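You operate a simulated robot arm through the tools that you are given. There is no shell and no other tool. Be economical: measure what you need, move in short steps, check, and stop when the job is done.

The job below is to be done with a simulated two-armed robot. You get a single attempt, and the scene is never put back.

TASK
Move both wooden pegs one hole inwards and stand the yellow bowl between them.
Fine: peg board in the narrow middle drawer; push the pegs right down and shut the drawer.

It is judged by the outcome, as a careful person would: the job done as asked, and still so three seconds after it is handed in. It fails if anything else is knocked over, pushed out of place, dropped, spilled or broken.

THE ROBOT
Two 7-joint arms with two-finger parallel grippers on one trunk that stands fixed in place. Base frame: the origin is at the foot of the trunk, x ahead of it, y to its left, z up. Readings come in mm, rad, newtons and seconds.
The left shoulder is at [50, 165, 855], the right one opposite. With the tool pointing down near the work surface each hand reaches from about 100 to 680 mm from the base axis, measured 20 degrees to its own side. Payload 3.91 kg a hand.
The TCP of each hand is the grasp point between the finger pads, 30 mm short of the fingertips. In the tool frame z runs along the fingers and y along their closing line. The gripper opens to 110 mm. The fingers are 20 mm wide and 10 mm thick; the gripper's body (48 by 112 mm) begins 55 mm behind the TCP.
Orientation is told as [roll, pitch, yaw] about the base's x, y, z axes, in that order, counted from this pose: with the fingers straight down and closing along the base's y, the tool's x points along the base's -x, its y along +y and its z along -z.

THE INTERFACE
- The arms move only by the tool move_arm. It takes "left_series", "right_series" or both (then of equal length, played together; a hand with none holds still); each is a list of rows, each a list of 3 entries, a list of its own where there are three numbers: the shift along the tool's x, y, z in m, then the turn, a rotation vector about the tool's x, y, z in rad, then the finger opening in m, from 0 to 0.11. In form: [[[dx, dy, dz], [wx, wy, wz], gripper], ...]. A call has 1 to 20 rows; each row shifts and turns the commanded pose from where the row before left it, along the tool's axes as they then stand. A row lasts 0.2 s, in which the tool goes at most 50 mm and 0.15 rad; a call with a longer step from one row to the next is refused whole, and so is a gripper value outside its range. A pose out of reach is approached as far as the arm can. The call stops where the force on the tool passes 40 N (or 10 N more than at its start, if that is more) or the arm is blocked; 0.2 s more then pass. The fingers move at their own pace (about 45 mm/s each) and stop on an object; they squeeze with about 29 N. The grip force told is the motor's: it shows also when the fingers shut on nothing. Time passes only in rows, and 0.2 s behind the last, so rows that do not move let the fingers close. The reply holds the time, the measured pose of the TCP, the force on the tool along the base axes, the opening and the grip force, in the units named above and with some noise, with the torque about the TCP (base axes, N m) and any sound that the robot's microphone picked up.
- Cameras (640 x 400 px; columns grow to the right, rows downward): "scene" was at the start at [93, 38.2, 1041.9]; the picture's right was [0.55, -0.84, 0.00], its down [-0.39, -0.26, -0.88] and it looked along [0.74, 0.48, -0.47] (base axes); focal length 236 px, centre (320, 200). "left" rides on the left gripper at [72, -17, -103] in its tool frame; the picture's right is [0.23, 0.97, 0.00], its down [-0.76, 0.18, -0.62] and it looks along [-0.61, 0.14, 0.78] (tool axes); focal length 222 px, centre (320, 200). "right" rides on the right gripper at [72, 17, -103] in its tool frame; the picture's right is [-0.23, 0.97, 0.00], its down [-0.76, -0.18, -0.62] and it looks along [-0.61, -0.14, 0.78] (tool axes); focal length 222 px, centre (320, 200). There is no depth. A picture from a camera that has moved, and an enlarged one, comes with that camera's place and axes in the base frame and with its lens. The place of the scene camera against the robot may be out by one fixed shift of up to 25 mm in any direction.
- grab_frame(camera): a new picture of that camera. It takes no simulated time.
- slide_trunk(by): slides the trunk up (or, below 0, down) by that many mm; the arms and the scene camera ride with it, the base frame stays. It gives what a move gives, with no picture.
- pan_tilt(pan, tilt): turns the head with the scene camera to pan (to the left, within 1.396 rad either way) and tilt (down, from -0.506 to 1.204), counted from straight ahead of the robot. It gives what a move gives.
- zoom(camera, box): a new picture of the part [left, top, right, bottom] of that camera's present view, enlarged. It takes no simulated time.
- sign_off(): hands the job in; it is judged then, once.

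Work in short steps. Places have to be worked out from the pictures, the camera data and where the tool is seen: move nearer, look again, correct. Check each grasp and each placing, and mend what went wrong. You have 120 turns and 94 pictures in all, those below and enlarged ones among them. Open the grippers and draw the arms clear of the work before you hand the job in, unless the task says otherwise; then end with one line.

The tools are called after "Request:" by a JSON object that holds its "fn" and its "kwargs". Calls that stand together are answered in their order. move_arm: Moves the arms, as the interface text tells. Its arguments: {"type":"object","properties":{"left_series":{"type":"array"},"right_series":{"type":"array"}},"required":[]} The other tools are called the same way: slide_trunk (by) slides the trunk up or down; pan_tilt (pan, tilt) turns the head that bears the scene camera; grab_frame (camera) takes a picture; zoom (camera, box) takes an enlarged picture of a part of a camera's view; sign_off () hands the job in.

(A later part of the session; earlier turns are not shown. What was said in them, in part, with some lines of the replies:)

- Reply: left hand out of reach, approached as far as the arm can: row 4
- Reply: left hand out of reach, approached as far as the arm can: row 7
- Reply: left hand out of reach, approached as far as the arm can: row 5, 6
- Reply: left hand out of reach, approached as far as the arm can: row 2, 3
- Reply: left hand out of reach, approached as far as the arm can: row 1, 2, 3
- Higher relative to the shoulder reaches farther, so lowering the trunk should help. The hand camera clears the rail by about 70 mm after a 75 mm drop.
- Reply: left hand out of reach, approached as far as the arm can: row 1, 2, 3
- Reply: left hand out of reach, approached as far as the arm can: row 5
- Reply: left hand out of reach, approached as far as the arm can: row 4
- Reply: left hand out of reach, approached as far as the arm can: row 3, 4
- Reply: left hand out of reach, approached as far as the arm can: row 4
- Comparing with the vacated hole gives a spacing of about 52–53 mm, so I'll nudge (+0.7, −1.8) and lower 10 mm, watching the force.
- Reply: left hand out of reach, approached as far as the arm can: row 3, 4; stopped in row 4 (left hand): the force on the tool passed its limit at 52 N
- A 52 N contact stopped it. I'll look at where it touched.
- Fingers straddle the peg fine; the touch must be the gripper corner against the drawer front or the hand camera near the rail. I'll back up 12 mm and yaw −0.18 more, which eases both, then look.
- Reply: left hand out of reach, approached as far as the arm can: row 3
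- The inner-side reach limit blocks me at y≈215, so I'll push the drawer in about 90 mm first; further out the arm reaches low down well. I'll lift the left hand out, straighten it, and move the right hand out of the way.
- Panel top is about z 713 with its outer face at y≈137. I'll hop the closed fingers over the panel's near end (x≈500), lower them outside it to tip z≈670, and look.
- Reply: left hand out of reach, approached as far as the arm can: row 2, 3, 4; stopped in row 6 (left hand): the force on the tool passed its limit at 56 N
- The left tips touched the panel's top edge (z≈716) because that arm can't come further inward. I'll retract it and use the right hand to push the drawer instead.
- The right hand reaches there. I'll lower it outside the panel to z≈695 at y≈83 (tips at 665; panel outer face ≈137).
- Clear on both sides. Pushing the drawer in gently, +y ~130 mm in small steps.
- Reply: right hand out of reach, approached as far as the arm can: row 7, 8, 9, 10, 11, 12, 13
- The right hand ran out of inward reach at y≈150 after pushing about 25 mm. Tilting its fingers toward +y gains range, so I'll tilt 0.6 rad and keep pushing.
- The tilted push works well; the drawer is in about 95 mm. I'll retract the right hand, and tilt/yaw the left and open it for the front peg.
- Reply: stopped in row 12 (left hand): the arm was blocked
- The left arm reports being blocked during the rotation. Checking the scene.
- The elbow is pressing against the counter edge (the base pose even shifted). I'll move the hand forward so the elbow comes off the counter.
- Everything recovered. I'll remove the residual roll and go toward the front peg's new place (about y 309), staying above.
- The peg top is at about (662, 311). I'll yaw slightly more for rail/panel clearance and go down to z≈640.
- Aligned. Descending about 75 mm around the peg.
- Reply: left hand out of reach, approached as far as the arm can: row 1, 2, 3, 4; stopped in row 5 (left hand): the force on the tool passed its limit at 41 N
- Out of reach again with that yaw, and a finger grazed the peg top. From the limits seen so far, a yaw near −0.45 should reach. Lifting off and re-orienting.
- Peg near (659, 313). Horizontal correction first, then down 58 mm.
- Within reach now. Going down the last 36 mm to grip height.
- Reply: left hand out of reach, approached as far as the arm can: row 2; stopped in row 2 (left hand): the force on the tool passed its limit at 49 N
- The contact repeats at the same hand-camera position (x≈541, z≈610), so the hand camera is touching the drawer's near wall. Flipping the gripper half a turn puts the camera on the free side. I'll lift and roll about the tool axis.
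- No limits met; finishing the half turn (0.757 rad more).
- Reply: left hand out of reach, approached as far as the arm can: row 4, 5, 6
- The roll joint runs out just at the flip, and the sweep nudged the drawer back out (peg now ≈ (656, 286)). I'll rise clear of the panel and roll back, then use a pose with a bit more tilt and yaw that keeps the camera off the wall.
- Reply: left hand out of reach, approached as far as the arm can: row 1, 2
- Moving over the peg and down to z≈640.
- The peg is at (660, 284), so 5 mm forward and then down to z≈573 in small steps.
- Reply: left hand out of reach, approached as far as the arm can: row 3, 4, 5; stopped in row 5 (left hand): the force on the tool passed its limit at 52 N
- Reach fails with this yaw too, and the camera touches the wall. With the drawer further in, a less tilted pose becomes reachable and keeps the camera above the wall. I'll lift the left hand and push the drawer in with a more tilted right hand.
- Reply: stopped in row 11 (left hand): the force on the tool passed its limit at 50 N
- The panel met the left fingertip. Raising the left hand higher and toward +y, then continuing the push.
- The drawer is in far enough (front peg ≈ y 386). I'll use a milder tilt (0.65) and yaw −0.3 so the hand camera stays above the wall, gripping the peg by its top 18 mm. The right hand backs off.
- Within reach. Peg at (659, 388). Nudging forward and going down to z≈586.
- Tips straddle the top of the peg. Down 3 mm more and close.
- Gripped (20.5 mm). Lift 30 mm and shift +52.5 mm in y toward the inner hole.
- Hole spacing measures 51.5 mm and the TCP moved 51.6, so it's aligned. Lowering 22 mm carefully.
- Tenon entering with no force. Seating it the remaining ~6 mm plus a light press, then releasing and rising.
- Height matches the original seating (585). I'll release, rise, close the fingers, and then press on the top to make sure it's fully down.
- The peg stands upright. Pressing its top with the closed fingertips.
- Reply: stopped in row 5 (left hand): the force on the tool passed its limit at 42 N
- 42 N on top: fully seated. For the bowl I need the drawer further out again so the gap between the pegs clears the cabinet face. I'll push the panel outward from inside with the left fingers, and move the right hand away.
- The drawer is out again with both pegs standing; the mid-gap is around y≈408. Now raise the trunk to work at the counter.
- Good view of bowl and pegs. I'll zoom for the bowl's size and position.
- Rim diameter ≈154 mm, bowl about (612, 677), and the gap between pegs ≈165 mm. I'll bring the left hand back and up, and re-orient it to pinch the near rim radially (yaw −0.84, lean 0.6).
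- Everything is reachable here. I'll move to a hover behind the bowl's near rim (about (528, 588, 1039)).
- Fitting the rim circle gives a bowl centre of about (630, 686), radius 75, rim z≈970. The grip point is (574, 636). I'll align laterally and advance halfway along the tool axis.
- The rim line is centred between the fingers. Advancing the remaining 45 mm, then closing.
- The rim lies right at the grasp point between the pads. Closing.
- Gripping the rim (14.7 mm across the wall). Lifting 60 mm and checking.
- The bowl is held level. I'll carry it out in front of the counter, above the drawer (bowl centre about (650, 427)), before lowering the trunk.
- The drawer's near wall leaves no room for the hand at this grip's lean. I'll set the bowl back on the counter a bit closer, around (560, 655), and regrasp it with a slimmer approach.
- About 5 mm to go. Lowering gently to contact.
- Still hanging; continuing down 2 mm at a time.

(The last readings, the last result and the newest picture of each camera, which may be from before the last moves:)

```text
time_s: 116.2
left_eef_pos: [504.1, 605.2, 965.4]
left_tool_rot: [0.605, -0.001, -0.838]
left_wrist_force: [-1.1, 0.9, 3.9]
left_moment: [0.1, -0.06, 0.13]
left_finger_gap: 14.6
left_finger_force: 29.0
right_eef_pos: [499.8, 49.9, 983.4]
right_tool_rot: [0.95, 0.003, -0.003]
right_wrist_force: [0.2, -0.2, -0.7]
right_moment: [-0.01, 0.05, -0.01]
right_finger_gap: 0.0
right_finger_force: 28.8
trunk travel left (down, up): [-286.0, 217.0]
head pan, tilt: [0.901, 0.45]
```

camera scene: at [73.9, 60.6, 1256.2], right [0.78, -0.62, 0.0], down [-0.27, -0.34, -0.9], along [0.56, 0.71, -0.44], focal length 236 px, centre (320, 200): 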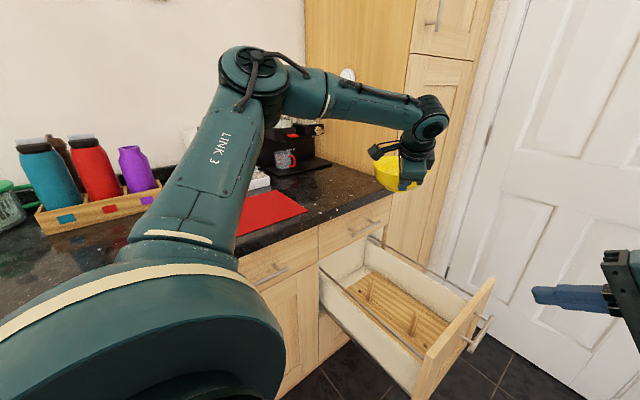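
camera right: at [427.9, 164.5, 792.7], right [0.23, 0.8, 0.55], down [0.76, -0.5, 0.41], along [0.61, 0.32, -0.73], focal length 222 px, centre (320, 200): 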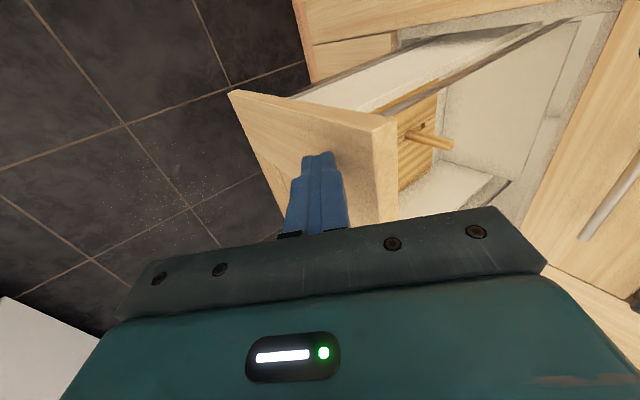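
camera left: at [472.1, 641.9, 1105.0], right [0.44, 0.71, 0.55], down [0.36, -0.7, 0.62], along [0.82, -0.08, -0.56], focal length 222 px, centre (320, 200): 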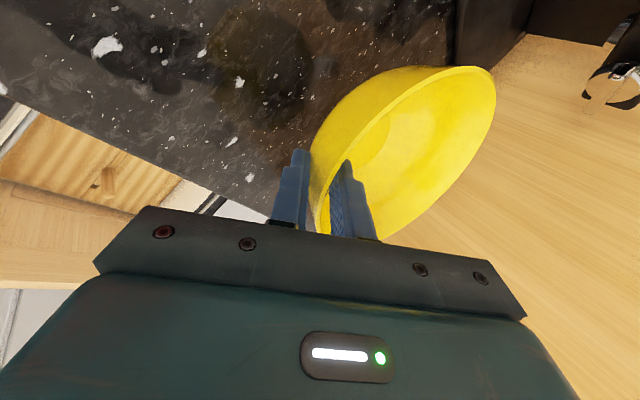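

The bowl is down on the counter. Releasing, backing out along the tool axis, and turning to the new grip orientation at a hover.

Request:
{"fn": "move_arm", "kwargs": {"left_series": [[[0, 0, 0], [0, 0, 0], 0.03], [[0, 0, 0], [0, 0, 0], 0.05], [[0, 0, 0], [0, 0, 0], 0.05], [[0, 0, -0.02], [0, 0, 0], 0.05], [[0, 0, -0.03], [0, 0, 0], 0.05], [[0, 0, -0.04], [0, 0, 0], 0.05], [[0, 0, 0], [0.0387, 0.0485, 0.1159], 0.05], [[0, 0, 0], [0.0387, 0.0485, 0.1159], 0.05], [[0, 0, 0], [0.0387, 0.0485, 0.1159], 0.05], [[0, 0, 0], [0.0387, 0.0485, 0.1159], 0.05], [[0.019, 0.0115, 0.0235], [0, 0, 0], 0.05], [[0, 0, 0], [0, 0, 0], 0.05]]}}

Request:
{"fn": "grab_frame", "kwargs": {"camera": "left"}}

```text
time_s: 118.8
left_eef_pos: [475.6, 601.7, 1028.9]
left_tool_rot: [0.38, 0.393, -1.16]
left_wrist_force: [-0.1, -0.3, -0.4]
left_moment: [0.03, -0.02, 0.02]
left_finger_gap: 50.1
left_finger_force: 0.2
right_eef_pos: [501.1, 50.6, 984.3]
right_tool_rot: [0.952, 0.004, -0.003]
right_wrist_force: [-0.1, -0.4, 0.4]
right_moment: [-0.03, 0.0, -0.01]
right_finger_gap: 0.3
right_finger_force: 29.5
trunk travel left (down, up): [-286.0, 217.0]
head pan, tilt: [0.901, 0.45]
```

```text
11 pictures are left
camera left: at [411.7, 608.9, 1140.0], right [0.8, 0.43, 0.42], down [0.32, -0.9, 0.3], along [0.51, -0.11, -0.85], focal length 222 px, centre (320, 200)
```

left: 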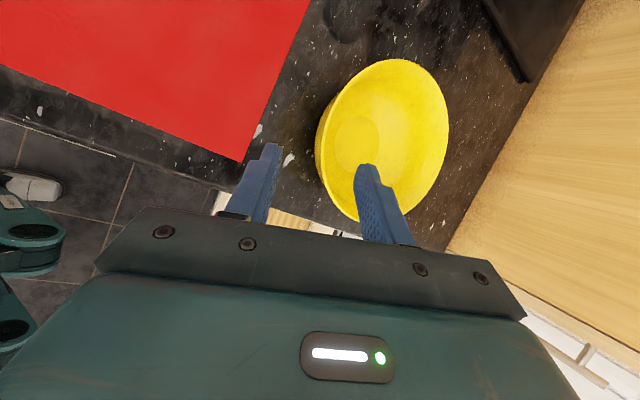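

The rim projects right on the grasp axis. Advancing 72 mm and closing.

Request:
{"fn": "move_arm", "kwargs": {"left_series": [[[0, 0, 0.024], [0, 0, 0], 0.05], [[0, 0, 0.018], [0, 0, 0], 0.05], [[0, 0, 0.015], [0, 0, 0], 0.05], [[0, 0, 0.015], [0, 0, 0], 0.05], [[0, 0, 0], [0, 0, 0], 0.05], [[0, 0, 0], [0, 0, 0], 0.03], [[0, 0, 0], [0, 0, 0], 0.01], [[0, 0, 0], [0, 0, 0], 0.0], [[0, 0, 0], [0, 0, 0], 0.0], [[0, 0, 0], [0, 0, 0], 0.0], [[0, 0, 0], [0, 0, 0], 0.0]]}}

Request:
{"fn": "grab_frame", "kwargs": {"camera": "left"}}

```text
time_s: 121.2
left_eef_pos: [490.9, 634.8, 969.1]
left_tool_rot: [0.383, 0.392, -1.157]
left_wrist_force: [4.5, 1.7, 9.6]
left_moment: [0.25, -0.54, 0.0]
left_finger_gap: 17.7
left_finger_force: 29.7
right_eef_pos: [500.4, 50.4, 984.7]
right_tool_rot: [0.952, 0.003, -0.002]
right_wrist_force: [0.2, 0.6, -0.4]
right_moment: [0.02, 0.0, 0.03]
right_finger_gap: 0.3
right_finger_force: 29.1
trunk travel left (down, up): [-286.0, 217.0]
head pan, tilt: [0.901, 0.45]
```

```text
10 pictures are left
camera left: at [425.8, 641.9, 1080.6], right [0.8, 0.43, 0.42], down [0.32, -0.9, 0.3], along [0.51, -0.11, -0.85], focal length 222 px, centre (320, 200)
```

left: 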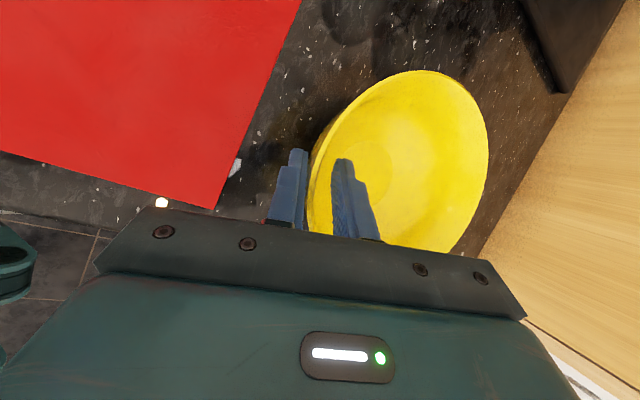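

Gripped (17.7 mm). Lifting 40 mm to check how level it hangs.

Request:
{"fn": "move_arm", "kwargs": {"left_series": [[[0.0038, 0.0034, -0.0086], [0, 0, 0], 0.0], [[0.0057, 0.0051, -0.0129], [0, 0, 0], 0.0], [[0.0057, 0.0051, -0.0129], [0, 0, 0], 0.0], [[0, 0, 0], [0, 0, 0], 0.0]]}}

Request:
{"fn": "zoom", "kwargs": {"camera": "scene", "box": [240, 110, 440, 235]}}

```text
time_s: 122.2
left_eef_pos: [487.7, 635.6, 1006.7]
left_tool_rot: [0.375, 0.391, -1.158]
left_wrist_force: [-0.8, -0.5, -2.2]
left_moment: [-0.09, 0.22, 0.0]
left_finger_gap: 15.7
left_finger_force: 29.0
right_eef_pos: [500.7, 51.0, 983.4]
right_tool_rot: [0.952, 0.004, -0.002]
right_wrist_force: [-0.2, 0.3, 0.6]
right_moment: [-0.01, 0.03, 0.0]
right_finger_gap: 0.0
right_finger_force: 29.3
trunk travel left (down, up): [-286.0, 217.0]
head pan, tilt: [0.901, 0.45]
```

```text
3.20 times, centred on (340, 172) of scene
camera zoom: at [73.8, 60.8, 1256.2], right [0.78, -0.62, 0.0], down [-0.27, -0.34, -0.9], along [0.56, 0.71, -0.44], focal length 756 px, centre (256, 288)
```

zoom: 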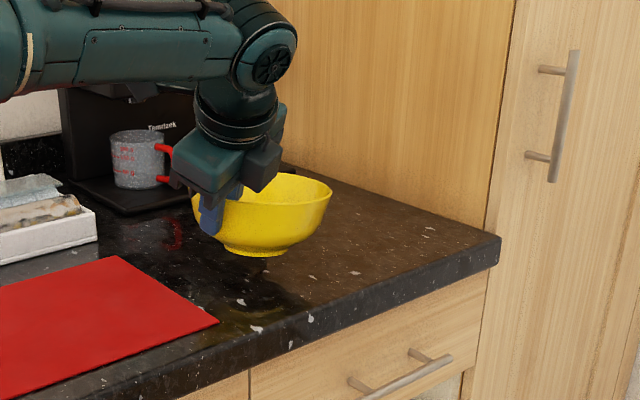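

Held securely with only a slight (≈6°) tilt. Carrying it out over the drawer and yawing −75° into the placing orientation.

Request:
{"fn": "move_arm", "kwargs": {"left_series": [[[-0.0134, 0.0012, -0.0079], [0, 0, 0], 0.0], [[-0.0267, 0.0024, -0.0158], [0, 0, 0], 0.0], [[-0.0267, 0.0024, -0.0158], [0, 0, 0], 0.0], [[-0.0267, 0.0024, -0.0158], [0, 0, 0], 0.0], [[-0.0267, 0.0024, -0.0158], [0, 0, 0], 0.0], [[-0.0267, 0.0024, -0.0158], [0, 0, 0], 0.0], [[-0.0267, 0.0024, -0.0158], [0, 0, 0], 0.0], [[-0.0267, 0.0024, -0.0158], [0, 0, 0], 0.0], [[-0.0134, 0.0012, -0.0079], [0, 0, 0], 0.0], [[0, 0, 0], [-0.0501, -0.0449, 0.1123], 0.0], [[0, 0, 0], [-0.0501, -0.0449, 0.1123], 0.0], [[0, 0, 0], [-0.0501, -0.0449, 0.1123], 0.0], [[0, 0, 0], [-0.0501, -0.0449, 0.1123], 0.0], [[0, 0, 0], [-0.0501, -0.0449, 0.1123], 0.0], [[0, 0, 0], [-0.0501, -0.0449, 0.1123], 0.0], [[0, 0, 0], [-0.0501, -0.0449, 0.1123], 0.0], [[0, 0, 0], [-0.0501, -0.0449, 0.1123], 0.0], [[0, 0, 0], [-0.0501, -0.0449, 0.1123], 0.0], [[0, 0, 0], [-0.0501, -0.0449, 0.1123], 0.0], [[0, 0, 0], [0, 0, 0], 0.0]]}}

Request:
{"fn": "grab_frame", "kwargs": {"camera": "left"}}

```text
time_s: 126.4
left_eef_pos: [561.2, 399.5, 1040.4]
left_tool_rot: [0.381, 0.391, -2.467]
left_wrist_force: [0.6, 0.4, -1.4]
left_moment: [0.18, 0.14, 0.01]
left_finger_gap: 15.4
left_finger_force: 29.6
right_eef_pos: [501.0, 50.7, 983.5]
right_tool_rot: [0.951, 0.003, -0.004]
right_wrist_force: [-0.4, 0.2, 0.3]
right_moment: [0.0, -0.01, -0.03]
right_finger_gap: 0.1
right_finger_force: 28.8
trunk travel left (down, up): [-286.0, 217.0]
head pan, tilt: [0.901, 0.45]
```

```text
8 pictures are left
camera left: at [552.0, 460.9, 1151.2], right [0.62, -0.66, 0.42], down [-0.78, -0.54, 0.31], along [0.03, -0.52, -0.85], focal length 222 px, centre (320, 200)
```

left: 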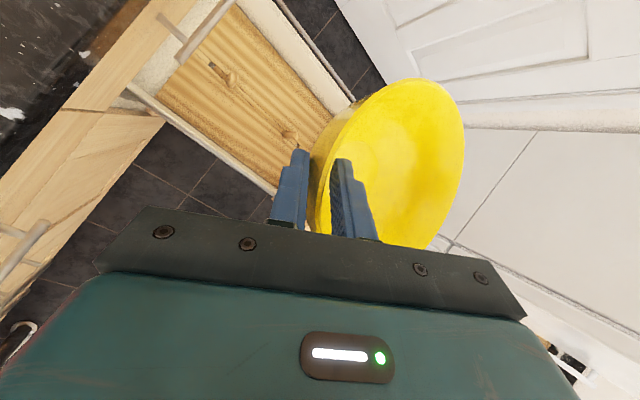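

Orientation reached and the pegs are in view. I'll zoom to locate the pegs precisely.

Request:
{"fn": "zoom", "kwargs": {"camera": "left", "box": [180, 30, 340, 150]}}

```text
3.33 times, centred on (260, 90) of left
camera zoom: at [552.0, 460.9, 1151.2], right [0.62, -0.66, 0.42], down [-0.78, -0.54, 0.31], along [0.03, -0.52, -0.85], focal length 740 px, centre (520, 567)
```

zoom: 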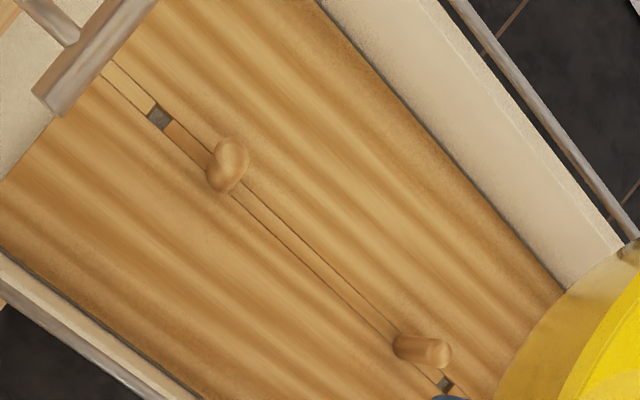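

Pegs measured: front y≈296, rear y≈481, row x≈656, mid ≈388. The upper drawer's handle (≈(612, 526, 800)) would foul the hand camera there, so I'll pull the drawer fully out (~30 mm) with the right hand. First I position both hands.

Request:
{"fn": "move_arm", "kwargs": {"left_series": [[[0.0137, 0.0034, 0.0075], [0, 0, 0], 0.0], [[0.0205, 0.0051, 0.0112], [0, 0, 0], 0.0], [[0.0205, 0.0051, 0.0112], [0, 0, 0], 0.0], [[0, 0, 0], [0, 0, 0], 0.0], [[0, 0, 0], [0, 0, 0], 0.0], [[0, 0, 0], [0, 0, 0], 0.0], [[0, 0, 0], [0, 0, 0], 0.0], [[0, 0, 0], [0, 0, 0], 0.0]], "right_series": [[[0, 0, 0], [0.1337, 0, 0], 0.0], [[0, 0, 0], [0.1337, 0, 0], 0.0], [[0, 0, 0], [0.1337, 0, 0], 0.0], [[-0.0035, 0.0383, 0.0065], [0, 0, 0], 0.0], [[-0.0035, 0.0383, 0.0065], [0, 0, 0], 0.0], [[-0.0035, 0.0383, 0.0065], [0, 0, 0], 0.0], [[-0.0035, 0.0383, 0.0065], [0, 0, 0], 0.0], [[0, 0, 0], [0, 0, 0], 0.0]]}}

Request:
{"fn": "grab_frame", "kwargs": {"camera": "scene"}}

```text
time_s: 128.2
left_eef_pos: [622.0, 418.0, 1039.7]
left_tool_rot: [0.379, 0.392, -2.465]
left_wrist_force: [-0.2, 0.5, -2.5]
left_moment: [0.17, 0.11, -0.01]
left_finger_gap: 15.9
left_finger_force: 28.9
right_eef_pos: [515.9, 196.3, 1040.6]
right_tool_rot: [0.551, 0.005, -0.001]
right_wrist_force: [1.3, -0.6, 0.5]
right_moment: [0.03, 0.05, -0.02]
right_finger_gap: 0.0
right_finger_force: 28.9
trunk travel left (down, up): [-286.0, 217.0]
head pan, tilt: [0.901, 0.45]
```

```text
6 pictures are left
camera scene: at [73.9, 60.7, 1256.2], right [0.78, -0.62, 0.0], down [-0.27, -0.34, -0.9], along [0.56, 0.71, -0.44], focal length 236 px, centre (320, 200)
```

scene: 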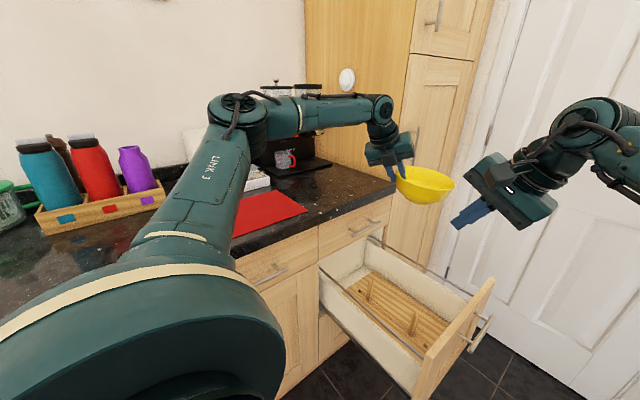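

Elbow position is like earlier safe poses. Lowering the trunk.

Request:
{"fn": "slide_trunk", "kwargs": {"by": -285}}

```text
time_s: 131.1
left_eef_pos: [622.8, 416.6, 755.4]
left_tool_rot: [0.38, 0.391, -2.467]
left_wrist_force: [0.4, 0.1, -2.8]
left_moment: [0.15, 0.1, 0.0]
left_finger_gap: 15.6
left_finger_force: 28.9
right_eef_pos: [516.7, 195.6, 757.1]
right_tool_rot: [0.55, 0.003, -0.002]
right_wrist_force: [0.0, -0.3, -0.4]
right_moment: [-0.01, -0.01, -0.01]
right_finger_gap: 0.1
right_finger_force: 28.2
trunk travel left (down, up): [-1.0, 502.0]
head pan, tilt: [0.901, 0.45]
```

The right tip is just inside the panel and above it. Hooking down 38 mm and pulling −y about 48 mm.

Request:
{"fn": "move_arm", "kwargs": {"right_series": [[[0, -0.00995, 0.0162], [0, 0, 0], 0.0], [[0, -0.00995, 0.0162], [0, 0, 0], 0.0], [[0, -0.0102, -0.0063], [0, 0, 0], 0.0], [[0, -0.0102, -0.0063], [0, 0, 0], 0.0], [[0, -0.0102, -0.0063], [0, 0, 0], 0.0], [[0, -0.0102, -0.0063], [0, 0, 0], 0.0], [[0, 0, 0], [0, 0, 0], 0.0]]}}

```text
time_s: 132.7
left_eef_pos: [622.4, 418.7, 755.6]
left_tool_rot: [0.383, 0.389, -2.465]
left_wrist_force: [0.0, -0.2, -3.5]
left_moment: [0.13, 0.09, 0.0]
left_finger_gap: 15.8
left_finger_force: 29.2
right_eef_pos: [514.5, 148.9, 719.6]
right_tool_rot: [0.551, 0.002, -0.001]
right_wrist_force: [3.3, 9.6, 1.7]
right_moment: [-0.03, -0.06, 0.17]
right_finger_gap: 0.0
right_finger_force: 29.0
trunk travel left (down, up): [-1.0, 502.0]
head pan, tilt: [0.901, 0.45]
```

The drawer was drawn out, with 9.6 N at the end. Retract the right hand upward and away, then look.

Request:
{"fn": "move_arm", "kwargs": {"right_series": [[[0, 0.0117, -0.0192], [0, 0, 0], 0.0], [[0, 0.0117, -0.0192], [0, 0, 0], 0.0], [[0, -0.02, -0.0122], [0, 0, 0], 0.0], [[0, -0.02, -0.0122], [0, 0, 0], 0.0], [[0, -0.02, -0.0122], [0, 0, 0], 0.0], [[0, -0.02, -0.0122], [0, 0, 0], 0.0], [[0, 0, 0], [0, 0, 0], 0.0]]}}

Request:
{"fn": "grab_frame", "kwargs": {"camera": "left"}}

```text
time_s: 134.3
left_eef_pos: [622.7, 417.2, 755.9]
left_tool_rot: [0.38, 0.389, -2.466]
left_wrist_force: [0.1, 0.2, -2.8]
left_moment: [0.15, 0.09, -0.01]
left_finger_gap: 15.5
left_finger_force: 28.7
right_eef_pos: [516.9, 54.4, 763.7]
right_tool_rot: [0.549, 0.004, -0.002]
right_wrist_force: [0.3, -0.4, -0.7]
right_moment: [0.03, -0.02, 0.0]
right_finger_gap: 0.0
right_finger_force: 28.9
trunk travel left (down, up): [-1.0, 502.0]
head pan, tilt: [0.901, 0.45]
```

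```text
5 pictures are left
camera left: at [613.2, 479.5, 866.2], right [0.62, -0.66, 0.42], down [-0.78, -0.54, 0.31], along [0.03, -0.52, -0.85], focal length 222 px, centre (320, 200)
```

left: 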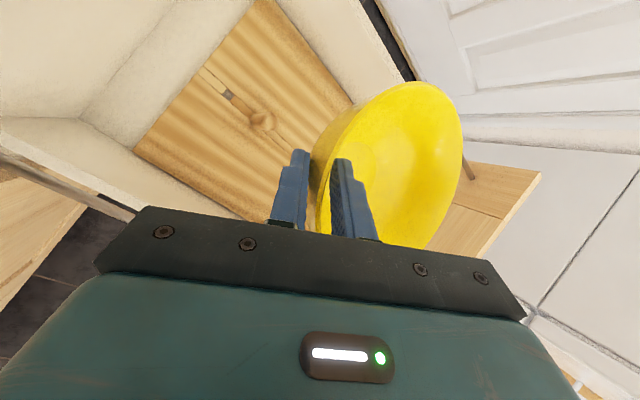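

With the drawer fully out, the rear peg is near y≈434 and the peg midpoint at y≈340. I'll level the bowl slightly, shift to put its centre at (658, 340), and descend to just above the peg tops.

Request:
{"fn": "move_arm", "kwargs": {"left_series": [[[0, 0, 0], [-0.05, 0, 0], 0.0], [[-0.0128, -0.0072, 0.0236], [0, 0, 0], 0.0], [[-0.0128, -0.0072, 0.0236], [0, 0, 0], 0.0], [[-0.0128, -0.0072, 0.0236], [0, 0, 0], 0.0], [[-0.0128, -0.0072, 0.0236], [0, 0, 0], 0.0], [[0, 0, 0], [0, 0, 0], 0.0]]}}

Request:
{"fn": "grab_frame", "kwargs": {"camera": "left"}}

```text
time_s: 135.7
left_eef_pos: [623.4, 400.9, 645.4]
left_tool_rot: [0.431, 0.391, -2.465]
left_wrist_force: [-0.6, 0.4, -3.7]
left_moment: [0.16, 0.09, 0.0]
left_finger_gap: 15.5
left_finger_force: 28.6
right_eef_pos: [516.4, 53.4, 763.5]
right_tool_rot: [0.548, 0.006, -0.004]
right_wrist_force: [0.1, 0.8, -0.4]
right_moment: [-0.02, -0.03, 0.0]
right_finger_gap: 0.0
right_finger_force: 29.4
trunk travel left (down, up): [-1.0, 502.0]
head pan, tilt: [0.901, 0.45]
```

```text
4 pictures are left
camera left: at [611.6, 467.3, 753.1], right [0.6, -0.66, 0.46], down [-0.8, -0.52, 0.3], along [0.04, -0.55, -0.83], focal length 222 px, centre (320, 200)
```

left: 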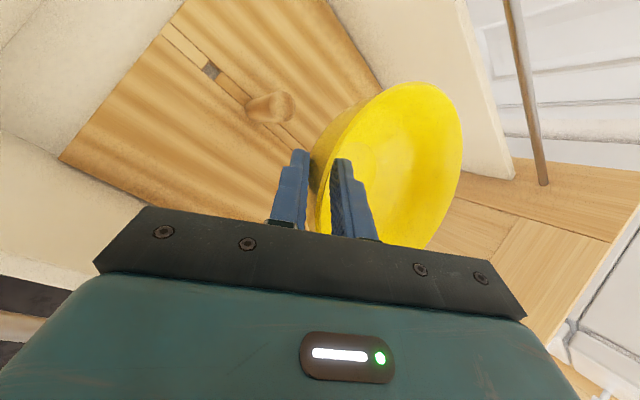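

Rear peg measured at (659, 433), so the midpoint is y≈340.5 and the bowl is centred within about 1 mm. Descending between the pegs, watching forces.

Request:
{"fn": "move_arm", "kwargs": {"left_series": [[[-0.0073, -0.0073, 0.016], [0, 0, 0], 0.0], [[-0.0073, -0.0073, 0.016], [0, 0, 0], 0.0], [[-0.0073, -0.0073, 0.016], [0, 0, 0], 0.0], [[0, 0, 0], [0, 0, 0], 0.0]]}}

```text
time_s: 136.7
left_eef_pos: [622.8, 400.6, 586.7]
left_tool_rot: [0.432, 0.392, -2.467]
left_wrist_force: [0.1, 0.2, -3.8]
left_moment: [0.17, 0.1, -0.01]
left_finger_gap: 15.5
left_finger_force: 29.1
right_eef_pos: [516.3, 53.9, 762.9]
right_tool_rot: [0.551, 0.004, -0.003]
right_wrist_force: [0.1, 0.5, 0.0]
right_moment: [0.02, -0.01, -0.01]
right_finger_gap: 0.1
right_finger_force: 28.9
trunk travel left (down, up): [-1.0, 502.0]
head pan, tilt: [0.901, 0.45]
```

Clear so far, no contact. Down another 38 mm.

Request:
{"fn": "move_arm", "kwargs": {"left_series": [[[-0.0058, -0.0058, 0.0128], [0, 0, 0], 0.0], [[-0.0058, -0.0058, 0.0128], [0, 0, 0], 0.0], [[-0.0031, -0.0031, 0.0067], [0, 0, 0], 0.0], [[0, 0, 0], [0, 0, 0], 0.0]]}}

Request:
{"fn": "grab_frame", "kwargs": {"camera": "left"}}

```text
time_s: 137.7
left_eef_pos: [624.3, 400.0, 552.0]
left_tool_rot: [0.435, 0.394, -2.462]
left_wrist_force: [-0.8, 0.8, 5.8]
left_moment: [-0.54, -0.1, -0.09]
left_finger_gap: 15.7
left_finger_force: 29.3
right_eef_pos: [516.0, 53.3, 763.2]
right_tool_rot: [0.552, 0.004, -0.003]
right_wrist_force: [0.5, -0.1, 0.5]
right_moment: [0.02, 0.01, 0.03]
right_finger_gap: 0.1
right_finger_force: 28.6
trunk travel left (down, up): [-1.0, 502.0]
head pan, tilt: [0.901, 0.45]
```

```text
3 pictures are left
camera left: at [612.0, 466.2, 660.0], right [0.59, -0.66, 0.47], down [-0.8, -0.52, 0.3], along [0.05, -0.55, -0.83], focal length 222 px, centre (320, 200)
```

left: 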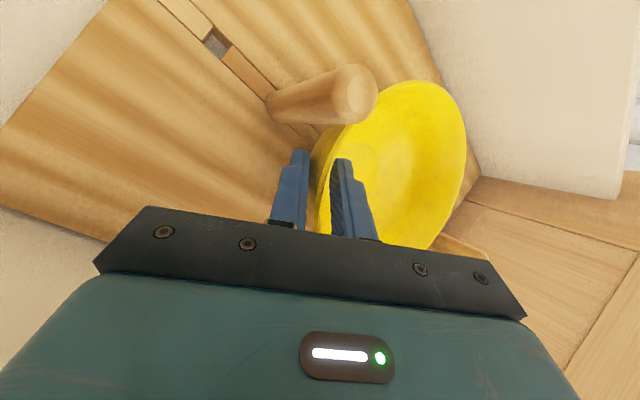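

Contact at z 552: the bowl's far side is about 7° low, so the foot's far edge touches first. I'll level it by tilting back while lowering a few mm.

Request:
{"fn": "move_arm", "kwargs": {"left_series": [[[-0.0008, -0.0008, 0.0017], [-0.04, 0, 0], 0.0], [[-0.0015, -0.0016, 0.0034], [-0.04, 0, 0], 0.0], [[-0.0015, -0.0016, 0.0034], [0, 0, 0], 0.0], [[0, 0, 0], [0, 0, 0], 0.0]]}}

```text
time_s: 138.7
left_eef_pos: [625.5, 400.3, 543.6]
left_tool_rot: [0.515, 0.399, -2.462]
left_wrist_force: [-5.7, 5.3, 21.8]
left_moment: [-0.43, 0.11, -0.19]
left_finger_gap: 15.6
left_finger_force: 28.4
right_eef_pos: [515.4, 53.2, 764.1]
right_tool_rot: [0.551, 0.001, -0.002]
right_wrist_force: [-0.4, 0.0, 0.3]
right_moment: [0.0, 0.03, -0.01]
right_finger_gap: 0.0
right_finger_force: 29.2
trunk travel left (down, up): [-1.0, 502.0]
head pan, tilt: [0.901, 0.45]
```

Now pressing near the foot's centre, so it's about level. Relieve 2 mm and open the fingers.

Request:
{"fn": "move_arm", "kwargs": {"left_series": [[[0.0007, 0.0009, -0.0017], [0, 0, 0], 0.0], [[0, 0, 0], [0, 0, 0], 0.016], [[0, 0, 0], [0, 0, 0], 0.022], [[0, 0, 0], [0, 0, 0], 0.03], [[0, 0, 0], [0, 0, 0], 0.036], [[0, 0, 0], [0, 0, 0], 0.036]]}}

Request:
{"fn": "grab_frame", "kwargs": {"camera": "left"}}

```text
time_s: 140.1
left_eef_pos: [623.3, 400.2, 542.2]
left_tool_rot: [0.511, 0.39, -2.465]
left_wrist_force: [0.6, -0.1, 0.0]
left_moment: [0.03, 0.02, 0.0]
left_finger_gap: 35.9
left_finger_force: 0.0
right_eef_pos: [515.8, 53.2, 763.1]
right_tool_rot: [0.551, 0.002, -0.002]
right_wrist_force: [0.2, 0.6, 0.0]
right_moment: [-0.01, 0.01, 0.02]
right_finger_gap: 0.1
right_finger_force: 28.8
trunk travel left (down, up): [-1.0, 502.0]
head pan, tilt: [0.901, 0.45]
```

```text
2 pictures are left
camera left: at [609.1, 472.6, 645.9], right [0.55, -0.64, 0.53], down [-0.83, -0.47, 0.29], along [0.06, -0.6, -0.8], focal length 222 px, centre (320, 200)
```

left: 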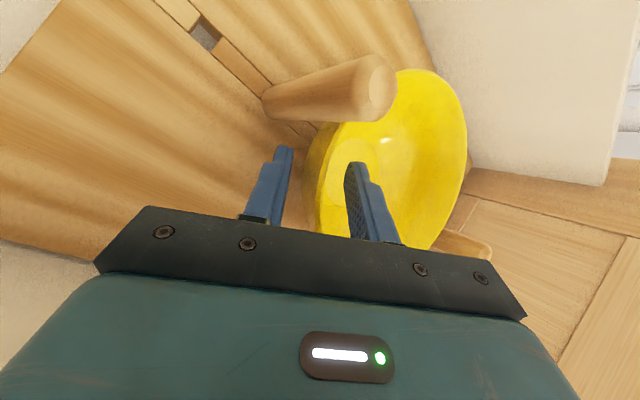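

The bowl stands on the board between the pegs. Opening wider and lifting the hand straight up, away from rim and pegs.

Request:
{"fn": "move_arm", "kwargs": {"left_series": [[[0, 0, 0], [0, 0, 0], 0.05], [[0, 0, 0], [0, 0, 0], 0.062], [[0, 0, 0], [0, 0, 0], 0.062], [[0.0038, 0.0045, -0.0081], [0, 0, 0], 0.062], [[0.0038, 0.0045, -0.0081], [0, 0, 0], 0.062], [[0.0058, 0.0068, -0.0121], [0, 0, 0], 0.062], [[0.0077, 0.009, -0.0161], [0, 0, 0], 0.062], [[0.0077, 0.009, -0.0161], [0, 0, 0], 0.062], [[0.0077, 0.009, -0.0161], [0, 0, 0], 0.062], [[0.0077, 0.009, -0.0161], [0, 0, 0], 0.062], [[0.0077, 0.009, -0.0161], [0, 0, 0], 0.062], [[0.0077, 0.009, -0.0161], [0, 0, 0], 0.062], [[0.0077, 0.009, -0.0161], [0, 0, 0], 0.062], [[0.0077, 0.009, -0.0161], [0, 0, 0], 0.062], [[0, 0, 0], [0, 0, 0], 0.062]]}}

```text
time_s: 143.3
left_eef_pos: [623.2, 400.4, 737.1]
left_tool_rot: [0.511, 0.393, -2.467]
left_wrist_force: [0.3, 0.3, 0.3]
left_moment: [0.0, -0.01, 0.02]
left_finger_gap: 62.1
left_finger_force: 0.0
right_eef_pos: [516.7, 53.7, 762.6]
right_tool_rot: [0.549, 0.003, -0.001]
right_wrist_force: [0.3, 0.0, 1.1]
right_moment: [0.02, 0.01, 0.01]
right_finger_gap: 0.0
right_finger_force: 29.3
trunk travel left (down, up): [-1.0, 502.0]
head pan, tilt: [0.901, 0.45]
```

Clean withdrawal. Now close the drawer. The left hand rises and turns its fingers toward +y for the second stage, while the right hand lowers outside the panel and pushes for the first stage.

Request:
{"fn": "move_arm", "kwargs": {"left_series": [[[0.0096, 0.0113, -0.0202], [0, 0, 0], 0.03], [[0.0096, 0.0113, -0.0202], [0, 0, 0], 0.0], [[0.0096, 0.0113, -0.0202], [0, 0, 0], 0.0], [[0.0096, 0.0113, -0.0202], [0, 0, 0], 0.0], [[0, 0, 0], [0.1383, 0.002, 0], 0.0], [[0, 0, 0], [0.1383, 0.002, 0], 0.0], [[0, 0, 0], [0.1383, 0.002, 0], 0.0], [[0, 0, 0], [0.1383, 0.002, 0], 0.0], [[0, 0, 0], [0.1383, 0.002, 0], 0.0], [[0, 0, 0], [0.1383, 0.002, 0], 0.0], [[0, 0, 0], [0.1383, 0.002, 0], 0.0], [[0, 0, 0], [0, 0, 0], 0.0], [[0, 0, 0], [0, 0, 0], 0.0], [[0, 0, 0], [0, 0, 0], 0.0], [[0, 0, 0], [0, 0, 0], 0.0], [[0, 0, 0], [0, 0, 0], 0.0], [[0, 0, 0], [0, 0, 0], 0.0], [[0, 0, 0], [0, 0, 0], 0.0], [[0, 0, 0], [0, 0, 0], 0.0], [[0, 0, 0], [0, 0, 0], 0.0]], "right_series": [[[0, 0, 0], [-0.1333, 0, 0], 0.0], [[0, 0, 0], [-0.1333, 0, 0], 0.0], [[0, 0, 0], [-0.1333, 0, 0], 0.0], [[0.0075, -0.0264, 0.0189], [0, 0, 0], 0.0], [[0.0075, -0.0264, 0.0189], [0, 0, 0], 0.0], [[0, 0.0073, 0.0102], [0, 0, 0], 0.0], [[0, 0.0073, 0.0102], [0, 0, 0], 0.0], [[0, 0.0064, 0.0089], [0, 0, 0], 0.0], [[0, 0.0064, 0.0089], [0, 0, 0], 0.0], [[0, 0.0064, 0.0089], [0, 0, 0], 0.0], [[0, 0.0082, 0.0114], [0, 0, 0], 0.0], [[0, 0.0082, 0.0114], [0, 0, 0], 0.0], [[0, 0.0082, 0.0114], [0, 0, 0], 0.0], [[0, 0.0093, 0.013], [0, 0, 0], 0.0], [[0, 0.0093, 0.013], [0, 0, 0], 0.0], [[0, 0.0093, 0.013], [0, 0, 0], 0.0], [[0, 0.0093, 0.013], [0, 0, 0], 0.0], [[0, 0.0093, 0.013], [0, 0, 0], 0.0], [[0, 0.0093, 0.013], [0, 0, 0], 0.0], [[0, 0.0082, 0.0114], [0, 0, 0], 0.0]]}}

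```text
time_s: 147.5
left_eef_pos: [576.4, 425.0, 847.4]
left_tool_rot: [-0.387, 0.406, -2.464]
left_wrist_force: [0.1, 0.1, -0.3]
left_moment: [0.01, 0.03, -0.01]
left_finger_gap: 0.0
left_finger_force: 29.2
left hand out of reach, approached as far as the arm can: row 8, 9, 10, 11
right_eef_pos: [501.5, 263.9, 699.2]
right_tool_rot: [0.952, 0.007, -0.004]
right_wrist_force: [-0.7, 0.3, 0.4]
right_moment: [0.02, -0.02, -0.02]
right_finger_gap: 0.0
right_finger_force: 28.8
trunk travel left (down, up): [-1.0, 502.0]
head pan, tilt: [0.901, 0.45]
```

Stage one brought the panel's outer face to y≈295. I'll push further with the right hand at a flatter angle.

Request:
{"fn": "move_arm", "kwargs": {"right_series": [[[0, 0, 0], [-0.12, 0, 0], 0.0], [[0, 0, 0], [-0.12, 0, 0], 0.0], [[0, 0, 0], [-0.12, 0, 0], 0.0], [[0, 0.0026, 0.0097], [0, 0, 0], 0.0], [[0, 0.0039, 0.0145], [0, 0, 0], 0.0], [[0, 0.0039, 0.0145], [0, 0, 0], 0.0], [[0, 0.0039, 0.0145], [0, 0, 0], 0.0], [[0, 0.0039, 0.0145], [0, 0, 0], 0.0], [[0, 0.0039, 0.0145], [0, 0, 0], 0.0], [[0, 0.0039, 0.0145], [0, 0, 0], 0.0], [[0, 0.0039, 0.0145], [0, 0, 0], 0.0], [[0, 0, 0], [0, 0, 0], 0.0]]}}

```text
time_s: 150.1
left_eef_pos: [576.7, 424.1, 846.8]
left_tool_rot: [-0.386, 0.407, -2.462]
left_wrist_force: [-0.6, 0.4, 1.0]
left_moment: [-0.01, -0.02, -0.01]
left_finger_gap: 0.0
left_finger_force: 28.9
right_eef_pos: [502.0, 333.2, 698.9]
right_tool_rot: [1.311, 0.004, -0.005]
right_wrist_force: [-0.3, 0.2, 0.6]
right_moment: [0.0, 0.01, 0.03]
right_finger_gap: 0.0
right_finger_force: 28.7
right hand out of reach, approached as far as the arm can: row 9, 10, 11
trunk travel left (down, up): [-1.0, 502.0]
head pan, tilt: [0.901, 0.45]
```

The panel's outer face is now at about y 364. The right hand retreats; I'll raise the trunk so the left elbow clears the counter, and bring the left hand in for the final push.

Request:
{"fn": "move_arm", "kwargs": {"right_series": [[[0, -0.0046, -0.0174], [0, 0, 0], 0.0], [[0, -0.0046, -0.0174], [0, 0, 0], 0.0], [[0, -0.0046, -0.0174], [0, 0, 0], 0.0], [[0, -0.0046, -0.0174], [0, 0, 0], 0.0], [[0, -0.0046, -0.0174], [0, 0, 0], 0.0], [[0, -0.0046, -0.0174], [0, 0, 0], 0.0], [[0, -0.0046, -0.0174], [0, 0, 0], 0.0], [[0, -0.0046, -0.0174], [0, 0, 0], 0.0], [[0, -0.0046, -0.0174], [0, 0, 0], 0.0], [[0, -0.0046, -0.0174], [0, 0, 0], 0.0], [[0, -0.0046, -0.0174], [0, 0, 0], 0.0], [[0, -0.0046, -0.0174], [0, 0, 0], 0.0], [[0, -0.0046, -0.0174], [0, 0, 0], 0.0], [[0, -0.0046, -0.0174], [0, 0, 0], 0.0]]}}

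Request:
{"fn": "slide_trunk", "kwargs": {"by": 200}}

Request:
{"fn": "move_arm", "kwargs": {"left_series": [[[-0.0264, 0.01465, 0.021], [0, 0, 0], 0.0], [[-0.0264, 0.01465, 0.021], [0, 0, 0], 0.0], [[-0.0264, 0.01465, 0.021], [0, 0, 0], 0.0], [[-0.0264, 0.01465, 0.021], [0, 0, 0], 0.0], [[-0.0264, 0.01465, 0.021], [0, 0, 0], 0.0], [[-0.0264, 0.01465, 0.021], [0, 0, 0], 0.0], [[-0.0264, 0.01465, 0.021], [0, 0, 0], 0.0], [[-0.0264, 0.01465, 0.021], [0, 0, 0], 0.0], [[0, 0, 0], [0, 0, 0], 0.0]]}}

```text
time_s: 153.1
left_eef_pos: [576.4, 425.0, 846.8]
left_tool_rot: [-0.385, 0.406, -2.465]
left_wrist_force: [0.3, 0.4, 0.2]
left_moment: [-0.01, 0.0, 0.01]
left_finger_gap: 0.2
left_finger_force: 29.2
right_eef_pos: [500.4, 82.1, 700.4]
right_tool_rot: [1.31, 0.004, -0.003]
right_wrist_force: [-0.2, -0.2, 0.9]
right_moment: [-0.02, 0.02, 0.03]
right_finger_gap: 0.0
right_finger_force: 28.9
trunk travel left (down, up): [-1.0, 502.0]
head pan, tilt: [0.901, 0.45]
```

```text
time_s: 155.3
left_eef_pos: [575.8, 424.2, 1044.8]
left_tool_rot: [-0.386, 0.404, -2.464]
left_wrist_force: [0.2, 0.1, 0.2]
left_moment: [0.02, 0.01, 0.01]
left_finger_gap: 0.0
left_finger_force: 29.3
right_eef_pos: [500.4, 82.9, 899.7]
right_tool_rot: [1.309, 0.002, -0.002]
right_wrist_force: [-0.1, 0.2, -0.1]
right_moment: [0.0, -0.01, -0.01]
right_finger_gap: 0.0
right_finger_force: 29.1
trunk travel left (down, up): [-201.0, 302.0]
head pan, tilt: [0.901, 0.45]
```

```text
time_s: 157.3
left_eef_pos: [516.0, 315.8, 780.5]
left_tool_rot: [-0.386, 0.404, -2.464]
left_wrist_force: [-0.3, -0.2, -0.6]
left_moment: [0.01, 0.02, -0.03]
left_finger_gap: 0.2
left_finger_force: 28.7
right_eef_pos: [499.8, 82.2, 899.4]
right_tool_rot: [1.311, 0.002, 0.001]
right_wrist_force: [-0.5, 0.4, -0.2]
right_moment: [0.01, 0.03, -0.02]
right_finger_gap: 0.2
right_finger_force: 29.3
trunk travel left (down, up): [-201.0, 302.0]
head pan, tilt: [0.901, 0.45]
```

All in place. I'll lean the left fingers a little more toward +y (keeps its camera off the upper drawer), shift to x≈497, lower outside the panel, and push.

Request:
{"fn": "move_arm", "kwargs": {"left_series": [[[0, 0, 0], [0.0716, 0.0698, 0.0048], 0.0], [[0, 0, 0], [0.0716, 0.0698, 0.0048], 0.0], [[0, 0, 0], [0.0716, 0.0698, 0.0048], 0.0], [[-0.0215, 0.0113, 0.0163], [0, 0, 0], 0.0], [[-0.0215, 0.0113, 0.0163], [0, 0, 0], 0.0], [[-0.0215, 0.0113, 0.0163], [0, 0, 0], 0.0], [[0, 0, 0], [0, 0, 0], 0.0], [[0.0044, -0.005, 0.0075], [0, 0, 0], 0.0], [[0.0044, -0.005, 0.0075], [0, 0, 0], 0.0], [[0.0044, -0.005, 0.0075], [0, 0, 0], 0.0], [[0.0061, -0.007, 0.0105], [0, 0, 0], 0.0], [[0.0061, -0.007, 0.0105], [0, 0, 0], 0.0], [[0.0061, -0.007, 0.0105], [0, 0, 0], 0.0], [[0.0061, -0.007, 0.0105], [0, 0, 0], 0.0], [[0.0061, -0.007, 0.0105], [0, 0, 0], 0.0], [[0.0061, -0.007, 0.0105], [0, 0, 0], 0.0], [[0, 0, 0], [0, 0, 0], 0.0]]}}

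```text
time_s: 160.9
left_eef_pos: [446.8, 474.4, 743.2]
left_tool_rot: [-0.666, 0.578, -2.599]
left_wrist_force: [0.0, 0.2, 0.1]
left_moment: [-0.05, 0.02, 0.0]
left_finger_gap: 0.1
left_finger_force: 29.1
left hand out of reach, approached as far as the arm can: row 1, 2, 3, 4, 5, 6
right_eef_pos: [500.5, 81.6, 898.9]
right_tool_rot: [1.312, 0.002, -0.002]
right_wrist_force: [-0.6, -0.7, 0.2]
right_moment: [-0.03, 0.02, -0.02]
right_finger_gap: 0.0
right_finger_force: 29.4
trunk travel left (down, up): [-201.0, 302.0]
head pan, tilt: [0.901, 0.45]
```

The flipped wrist hit its roll limit and the hand drifted past the panel (no contact). I'll back off and unflip the wrist by half a turn.

Request:
{"fn": "move_arm", "kwargs": {"left_series": [[[-0.0081, 0.0108, -0.0334], [0, 0, 0], 0.0], [[-0.0081, 0.0108, -0.0334], [0, 0, 0], 0.0], [[-0.0081, 0.0108, -0.0334], [0, 0, 0], 0.0], [[-0.0081, 0.0108, -0.0334], [0, 0, 0], 0.0], [[-0.0081, 0.0108, -0.0334], [0, 0, 0], 0.0], [[0, 0, 0], [0, 0, -0.149], 0.0], [[0, 0, 0], [0, 0, -0.149], 0.0], [[0, 0, 0], [0, 0, -0.149], 0.0], [[0, 0, 0], [0, 0, -0.149], 0.0], [[0, 0, 0], [0, 0, -0.149], 0.0], [[0, 0, 0], [0, 0, -0.149], 0.0], [[0, 0, 0], [0, 0, -0.149], 0.0], [[0, 0, 0], [0, 0, -0.149], 0.0], [[0, 0, 0], [0, 0, -0.149], 0.0], [[0, 0, 0], [0, 0, -0.149], 0.0], [[0, 0, 0], [0, 0, -0.149], 0.0], [[0, 0, 0], [0, 0, -0.149], 0.0], [[0, 0, 0], [0, 0, -0.149], 0.0], [[0, 0, 0], [0, 0, -0.149], 0.0], [[0, 0, 0], [0, 0, -0.149], 0.0]]}}

```text
time_s: 165.1
left_eef_pos: [447.8, 305.2, 804.3]
left_tool_rot: [0.849, 0.068, -0.125]
left_wrist_force: [0.2, 0.4, 0.0]
left_moment: [0.01, 0.01, 0.0]
left_finger_gap: 0.0
left_finger_force: 29.3
right_eef_pos: [500.4, 81.2, 899.4]
right_tool_rot: [1.312, 0.004, -0.003]
right_wrist_force: [0.4, 0.1, -0.1]
right_moment: [-0.03, 0.02, 0.01]
right_finger_gap: 0.0
right_finger_force: 28.8
trunk travel left (down, up): [-201.0, 302.0]
head pan, tilt: [0.901, 0.45]
```

Now a clean lean toward +y with the camera well away. Lowering outside the panel and pushing.

Request:
{"fn": "move_arm", "kwargs": {"left_series": [[[-0.0184, -0.024, 0.026], [0, 0, 0], 0.0], [[-0.0184, -0.024, 0.026], [0, 0, 0], 0.0], [[-0.0184, -0.024, 0.026], [0, 0, 0], 0.0], [[0, 0, 0], [0, 0, 0], 0.0], [[0.0012, 0.0065, 0.0075], [0, 0, 0], 0.0], [[0.0012, 0.0065, 0.0075], [0, 0, 0], 0.0], [[0.0012, 0.0065, 0.0075], [0, 0, 0], 0.0], [[0.0012, 0.0065, 0.0075], [0, 0, 0], 0.0], [[0.0017, 0.0091, 0.0105], [0, 0, 0], 0.0], [[0.0017, 0.0091, 0.0105], [0, 0, 0], 0.0], [[0.0017, 0.0091, 0.0105], [0, 0, 0], 0.0], [[0.0017, 0.0091, 0.0105], [0, 0, 0], 0.0], [[0.0017, 0.0091, 0.0105], [0, 0, 0], 0.0], [[0.0017, 0.0091, 0.0105], [0, 0, 0], 0.0], [[0.0017, 0.0091, 0.0105], [0, 0, 0], 0.0], [[0.0017, 0.0091, 0.0105], [0, 0, 0], 0.0], [[0.0017, 0.0091, 0.0105], [0, 0, 0], 0.0], [[0, 0, 0], [0, 0, 0], 0.0]]}}

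```text
time_s: 168.9
left_eef_pos: [455.6, 528.8, 747.5]
left_tool_rot: [0.849, 0.069, -0.127]
left_wrist_force: [-0.5, -0.7, -1.0]
left_moment: [0.0, 0.04, -0.01]
left_finger_gap: 0.0
left_finger_force: 28.7
left hand out of reach, approached as far as the arm can: row 1, 2, 3
right_eef_pos: [500.3, 82.5, 900.4]
right_tool_rot: [1.31, 0.004, -0.003]
right_wrist_force: [-0.2, 0.2, 0.6]
right_moment: [-0.02, 0.0, -0.01]
right_finger_gap: 0.0
right_finger_force: 29.0
trunk travel left (down, up): [-201.0, 302.0]
head pan, tilt: [0.901, 0.45]
```

The reach limit is again from being too low relative to the shoulder. Back off, and lower the trunk to its starting height, which suits this better.

Request:
{"fn": "move_arm", "kwargs": {"left_series": [[[-0.0036, -0.0139, -0.0351], [0, 0, 0], 0.0], [[-0.0036, -0.0139, -0.0351], [0, 0, 0], 0.0], [[-0.0036, -0.0139, -0.0351], [0, 0, 0], 0.0], [[-0.0036, -0.0139, -0.0351], [0, 0, 0], 0.0], [[-0.0036, -0.0139, -0.0351], [0, 0, 0], 0.0], [[-0.0036, -0.0139, -0.0351], [0, 0, 0], 0.0], [[0, 0, 0], [0, 0, 0], 0.0]]}}

Request:
{"fn": "slide_trunk", "kwargs": {"by": -126}}

```text
time_s: 170.5
left_eef_pos: [455.2, 312.6, 821.0]
left_tool_rot: [0.85, 0.07, -0.124]
left_wrist_force: [0.1, 0.4, -0.5]
left_moment: [0.0, -0.02, 0.0]
left_finger_gap: 0.2
left_finger_force: 29.0
right_eef_pos: [500.0, 81.3, 900.5]
right_tool_rot: [1.311, 0.002, -0.002]
right_wrist_force: [0.7, 0.6, 0.4]
right_moment: [0.0, -0.03, 0.02]
right_finger_gap: 0.0
right_finger_force: 29.2
trunk travel left (down, up): [-201.0, 302.0]
head pan, tilt: [0.901, 0.45]
```

```text
time_s: 172.0
left_eef_pos: [454.7, 313.3, 695.6]
left_tool_rot: [0.849, 0.069, -0.125]
left_wrist_force: [0.0, 0.0, 0.2]
left_moment: [0.0, 0.0, 0.0]
left_finger_gap: 0.2
left_finger_force: 29.1
right_eef_pos: [501.2, 81.3, 773.2]
right_tool_rot: [1.311, 0.005, -0.002]
right_wrist_force: [0.2, -0.4, -0.5]
right_moment: [-0.03, -0.02, 0.01]
right_finger_gap: 0.2
right_finger_force: 28.7
trunk travel left (down, up): [-75.0, 428.0]
head pan, tilt: [0.901, 0.45]
```

Height is right. Now move to x≈500, in front of the panel.

Request:
{"fn": "move_arm", "kwargs": {"left_series": [[[-0.0223, 0.003, 0.0011], [0, 0, 0], 0.0], [[-0.0223, 0.003, 0.0011], [0, 0, 0], 0.0], [[0, 0, 0], [0, 0, 0], 0.0]]}}

```text
time_s: 172.8
left_eef_pos: [489.8, 323.3, 701.1]
left_tool_rot: [0.848, 0.067, -0.128]
left_wrist_force: [0.7, 0.2, -0.5]
left_moment: [0.01, 0.01, -0.01]
left_finger_gap: 0.1
left_finger_force: 29.6
left hand out of reach, approached as far as the arm can: row 2
right_eef_pos: [500.5, 81.6, 772.7]
right_tool_rot: [1.31, 0.005, -0.002]
right_wrist_force: [0.5, -0.3, 0.0]
right_moment: [0.01, 0.02, -0.01]
right_finger_gap: 0.0
right_finger_force: 29.3
trunk travel left (down, up): [-75.0, 428.0]
head pan, tilt: [0.901, 0.45]
```

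Positioned at x≈490 in front of the panel. Pushing +y.

Request:
{"fn": "move_arm", "kwargs": {"left_series": [[[0.0012, 0.0065, 0.0075], [0, 0, 0], 0.0], [[0.0012, 0.0065, 0.0075], [0, 0, 0], 0.0], [[0.0012, 0.0065, 0.0075], [0, 0, 0], 0.0], [[0.0012, 0.0065, 0.0075], [0, 0, 0], 0.0], [[0.0015, 0.0078, 0.009], [0, 0, 0], 0.0], [[0.0015, 0.0078, 0.009], [0, 0, 0], 0.0], [[0.0015, 0.0078, 0.009], [0, 0, 0], 0.0], [[0.0015, 0.0078, 0.009], [0, 0, 0], 0.0], [[0.0015, 0.0078, 0.009], [0, 0, 0], 0.0], [[0.0015, 0.0078, 0.009], [0, 0, 0], 0.0], [[0.0015, 0.0078, 0.009], [0, 0, 0], 0.0], [[0.0015, 0.0078, 0.009], [0, 0, 0], 0.0], [[0.0015, 0.0078, 0.009], [0, 0, 0], 0.0], [[0, 0, 0], [0, 0, 0], 0.0]]}}

Request:
{"fn": "grab_frame", "kwargs": {"camera": "scene"}}

```text
time_s: 175.8
left_eef_pos: [491.7, 471.8, 701.1]
left_tool_rot: [0.85, 0.069, -0.126]
left_wrist_force: [0.5, -0.4, 0.5]
left_moment: [0.01, 0.01, -0.02]
left_finger_gap: 0.0
left_finger_force: 29.1
right_eef_pos: [500.1, 81.2, 772.9]
right_tool_rot: [1.31, 0.005, -0.001]
right_wrist_force: [-0.1, 0.3, 0.0]
right_moment: [0.0, 0.04, -0.01]
right_finger_gap: 0.0
right_finger_force: 29.0
trunk travel left (down, up): [-75.0, 428.0]
head pan, tilt: [0.901, 0.45]
```

```text
1 pictures are left
camera scene: at [73.6, 60.5, 1045.2], right [0.78, -0.62, 0.0], down [-0.27, -0.34, -0.9], along [0.56, 0.71, -0.44], focal length 236 px, centre (320, 200)
```

scene: 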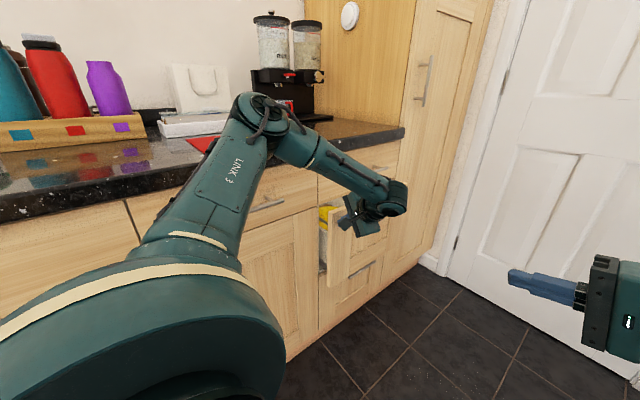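

Drawer nearly shut and the arm is clear of the cabinet. Pushing the last ~50–60 mm slowly until it stops.

Request:
{"fn": "move_arm", "kwargs": {"left_series": [[[0.001, 0.0052, 0.006], [0, 0, 0], 0.0], [[0.001, 0.0052, 0.006], [0, 0, 0], 0.0], [[0.001, 0.0052, 0.006], [0, 0, 0], 0.0], [[0.001, 0.0052, 0.006], [0, 0, 0], 0.0], [[0.0007, 0.0039, 0.0045], [0, 0, 0], 0.0], [[0.0007, 0.0039, 0.0045], [0, 0, 0], 0.0], [[0.0007, 0.0039, 0.0045], [0, 0, 0], 0.0], [[0.0007, 0.0039, 0.0045], [0, 0, 0], 0.0], [[0.0007, 0.0039, 0.0045], [0, 0, 0], 0.0], [[0.0007, 0.0039, 0.0045], [0, 0, 0], 0.0], [[0.0007, 0.0039, 0.0045], [0, 0, 0], 0.0], [[0.0007, 0.0039, 0.0045], [0, 0, 0], 0.0], [[0, 0, 0], [0, 0, 0], 0.0]]}}

```text
time_s: 178.2
left_eef_pos: [491.4, 536.1, 700.8]
left_tool_rot: [0.836, 0.069, -0.134]
left_wrist_force: [-6.7, -10.4, 6.6]
left_moment: [0.09, 0.15, 0.22]
left_finger_gap: 0.2
left_finger_force: 29.1
right_eef_pos: [500.1, 80.3, 775.4]
right_tool_rot: [1.312, 0.002, -0.001]
right_wrist_force: [-0.3, 0.2, 0.1]
right_moment: [-0.01, -0.01, 0.03]
right_finger_gap: 0.1
right_finger_force: 29.1
trunk travel left (down, up): [-75.0, 428.0]
head pan, tilt: [0.901, 0.45]
stopped in row 11 (left hand): the force on the tool passed its limit at 48 N (the readings are from after the stop); the commanded pose is now the measured one
```

48 N at y≈536: the drawer is against its stop. Pull the left hand back, open both grippers, and check with the last picture.

Request:
{"fn": "move_arm", "kwargs": {"left_series": [[[0.0005, 0.0026, 0.003], [0, 0, 0], 0.0], [[-0.0037, -0.0195, -0.0225], [0, 0, 0], 0.0], [[-0.0037, -0.0195, -0.0225], [0, 0, 0], 0.0], [[-0.0037, -0.0195, -0.0225], [0, 0, 0], 0.0], [[-0.0037, -0.0195, -0.0225], [0, 0, 0], 0.0], [[-0.0037, -0.0195, -0.0225], [0, 0, 0], 0.04], [[-0.0037, -0.0195, -0.0225], [0, 0, 0], 0.08], [[0, 0, 0], [0, 0, 0], 0.1], [[0, 0, 0], [0, 0, 0], 0.1]], "right_series": [[[0, 0, 0], [0, 0, 0], 0.0], [[0, 0, 0], [0, 0, 0], 0.0], [[0, 0, 0], [0, 0, 0], 0.02], [[0, 0, 0], [0, 0, 0], 0.04], [[0, 0, 0], [0, 0, 0], 0.06], [[0, 0, 0], [0, 0, 0], 0.08], [[0, 0, 0], [0, 0, 0], 0.1], [[0, 0, 0], [0, 0, 0], 0.1], [[0, 0, 0], [0, 0, 0], 0.1]]}}

Request:
{"fn": "zoom", "kwargs": {"camera": "scene", "box": [200, 100, 460, 330]}}

```text
time_s: 180.2
left_eef_pos: [490.5, 361.4, 703.0]
left_tool_rot: [0.833, 0.07, -0.134]
left_wrist_force: [-0.4, 0.7, -0.2]
left_moment: [-0.01, 0.01, 0.02]
left_finger_gap: 84.1
left_finger_force: 0.1
right_eef_pos: [500.8, 81.6, 774.4]
right_tool_rot: [1.31, 0.003, -0.002]
right_wrist_force: [0.4, -0.2, 0.1]
right_moment: [0.06, 0.02, 0.01]
right_finger_gap: 100.0
right_finger_force: 0.1
trunk travel left (down, up): [-75.0, 428.0]
head pan, tilt: [0.901, 0.45]
```

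```text
1.74 times, centred on (330, 215) of scene
camera zoom: at [73.6, 60.4, 1045.2], right [0.78, -0.62, 0.0], down [-0.27, -0.34, -0.9], along [0.56, 0.71, -0.44], focal length 411 px, centre (303, 174)
```

zoom: 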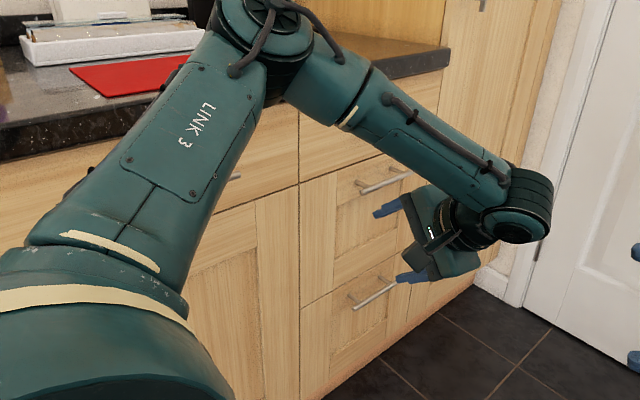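

The drawer front sits flush with its neighbours, both grippers are open, and the hands are clear. Handing in.

Request:
{"fn": "sign_off", "kwargs": {}}

```text
The job is handed in.
```

I moved both pegs one hole inwards and pressed them down, stood the yellow bowl between them, and shut the drawer; I couldn't see inside after closing it, so I didn't confirm that the bowl stayed centred.
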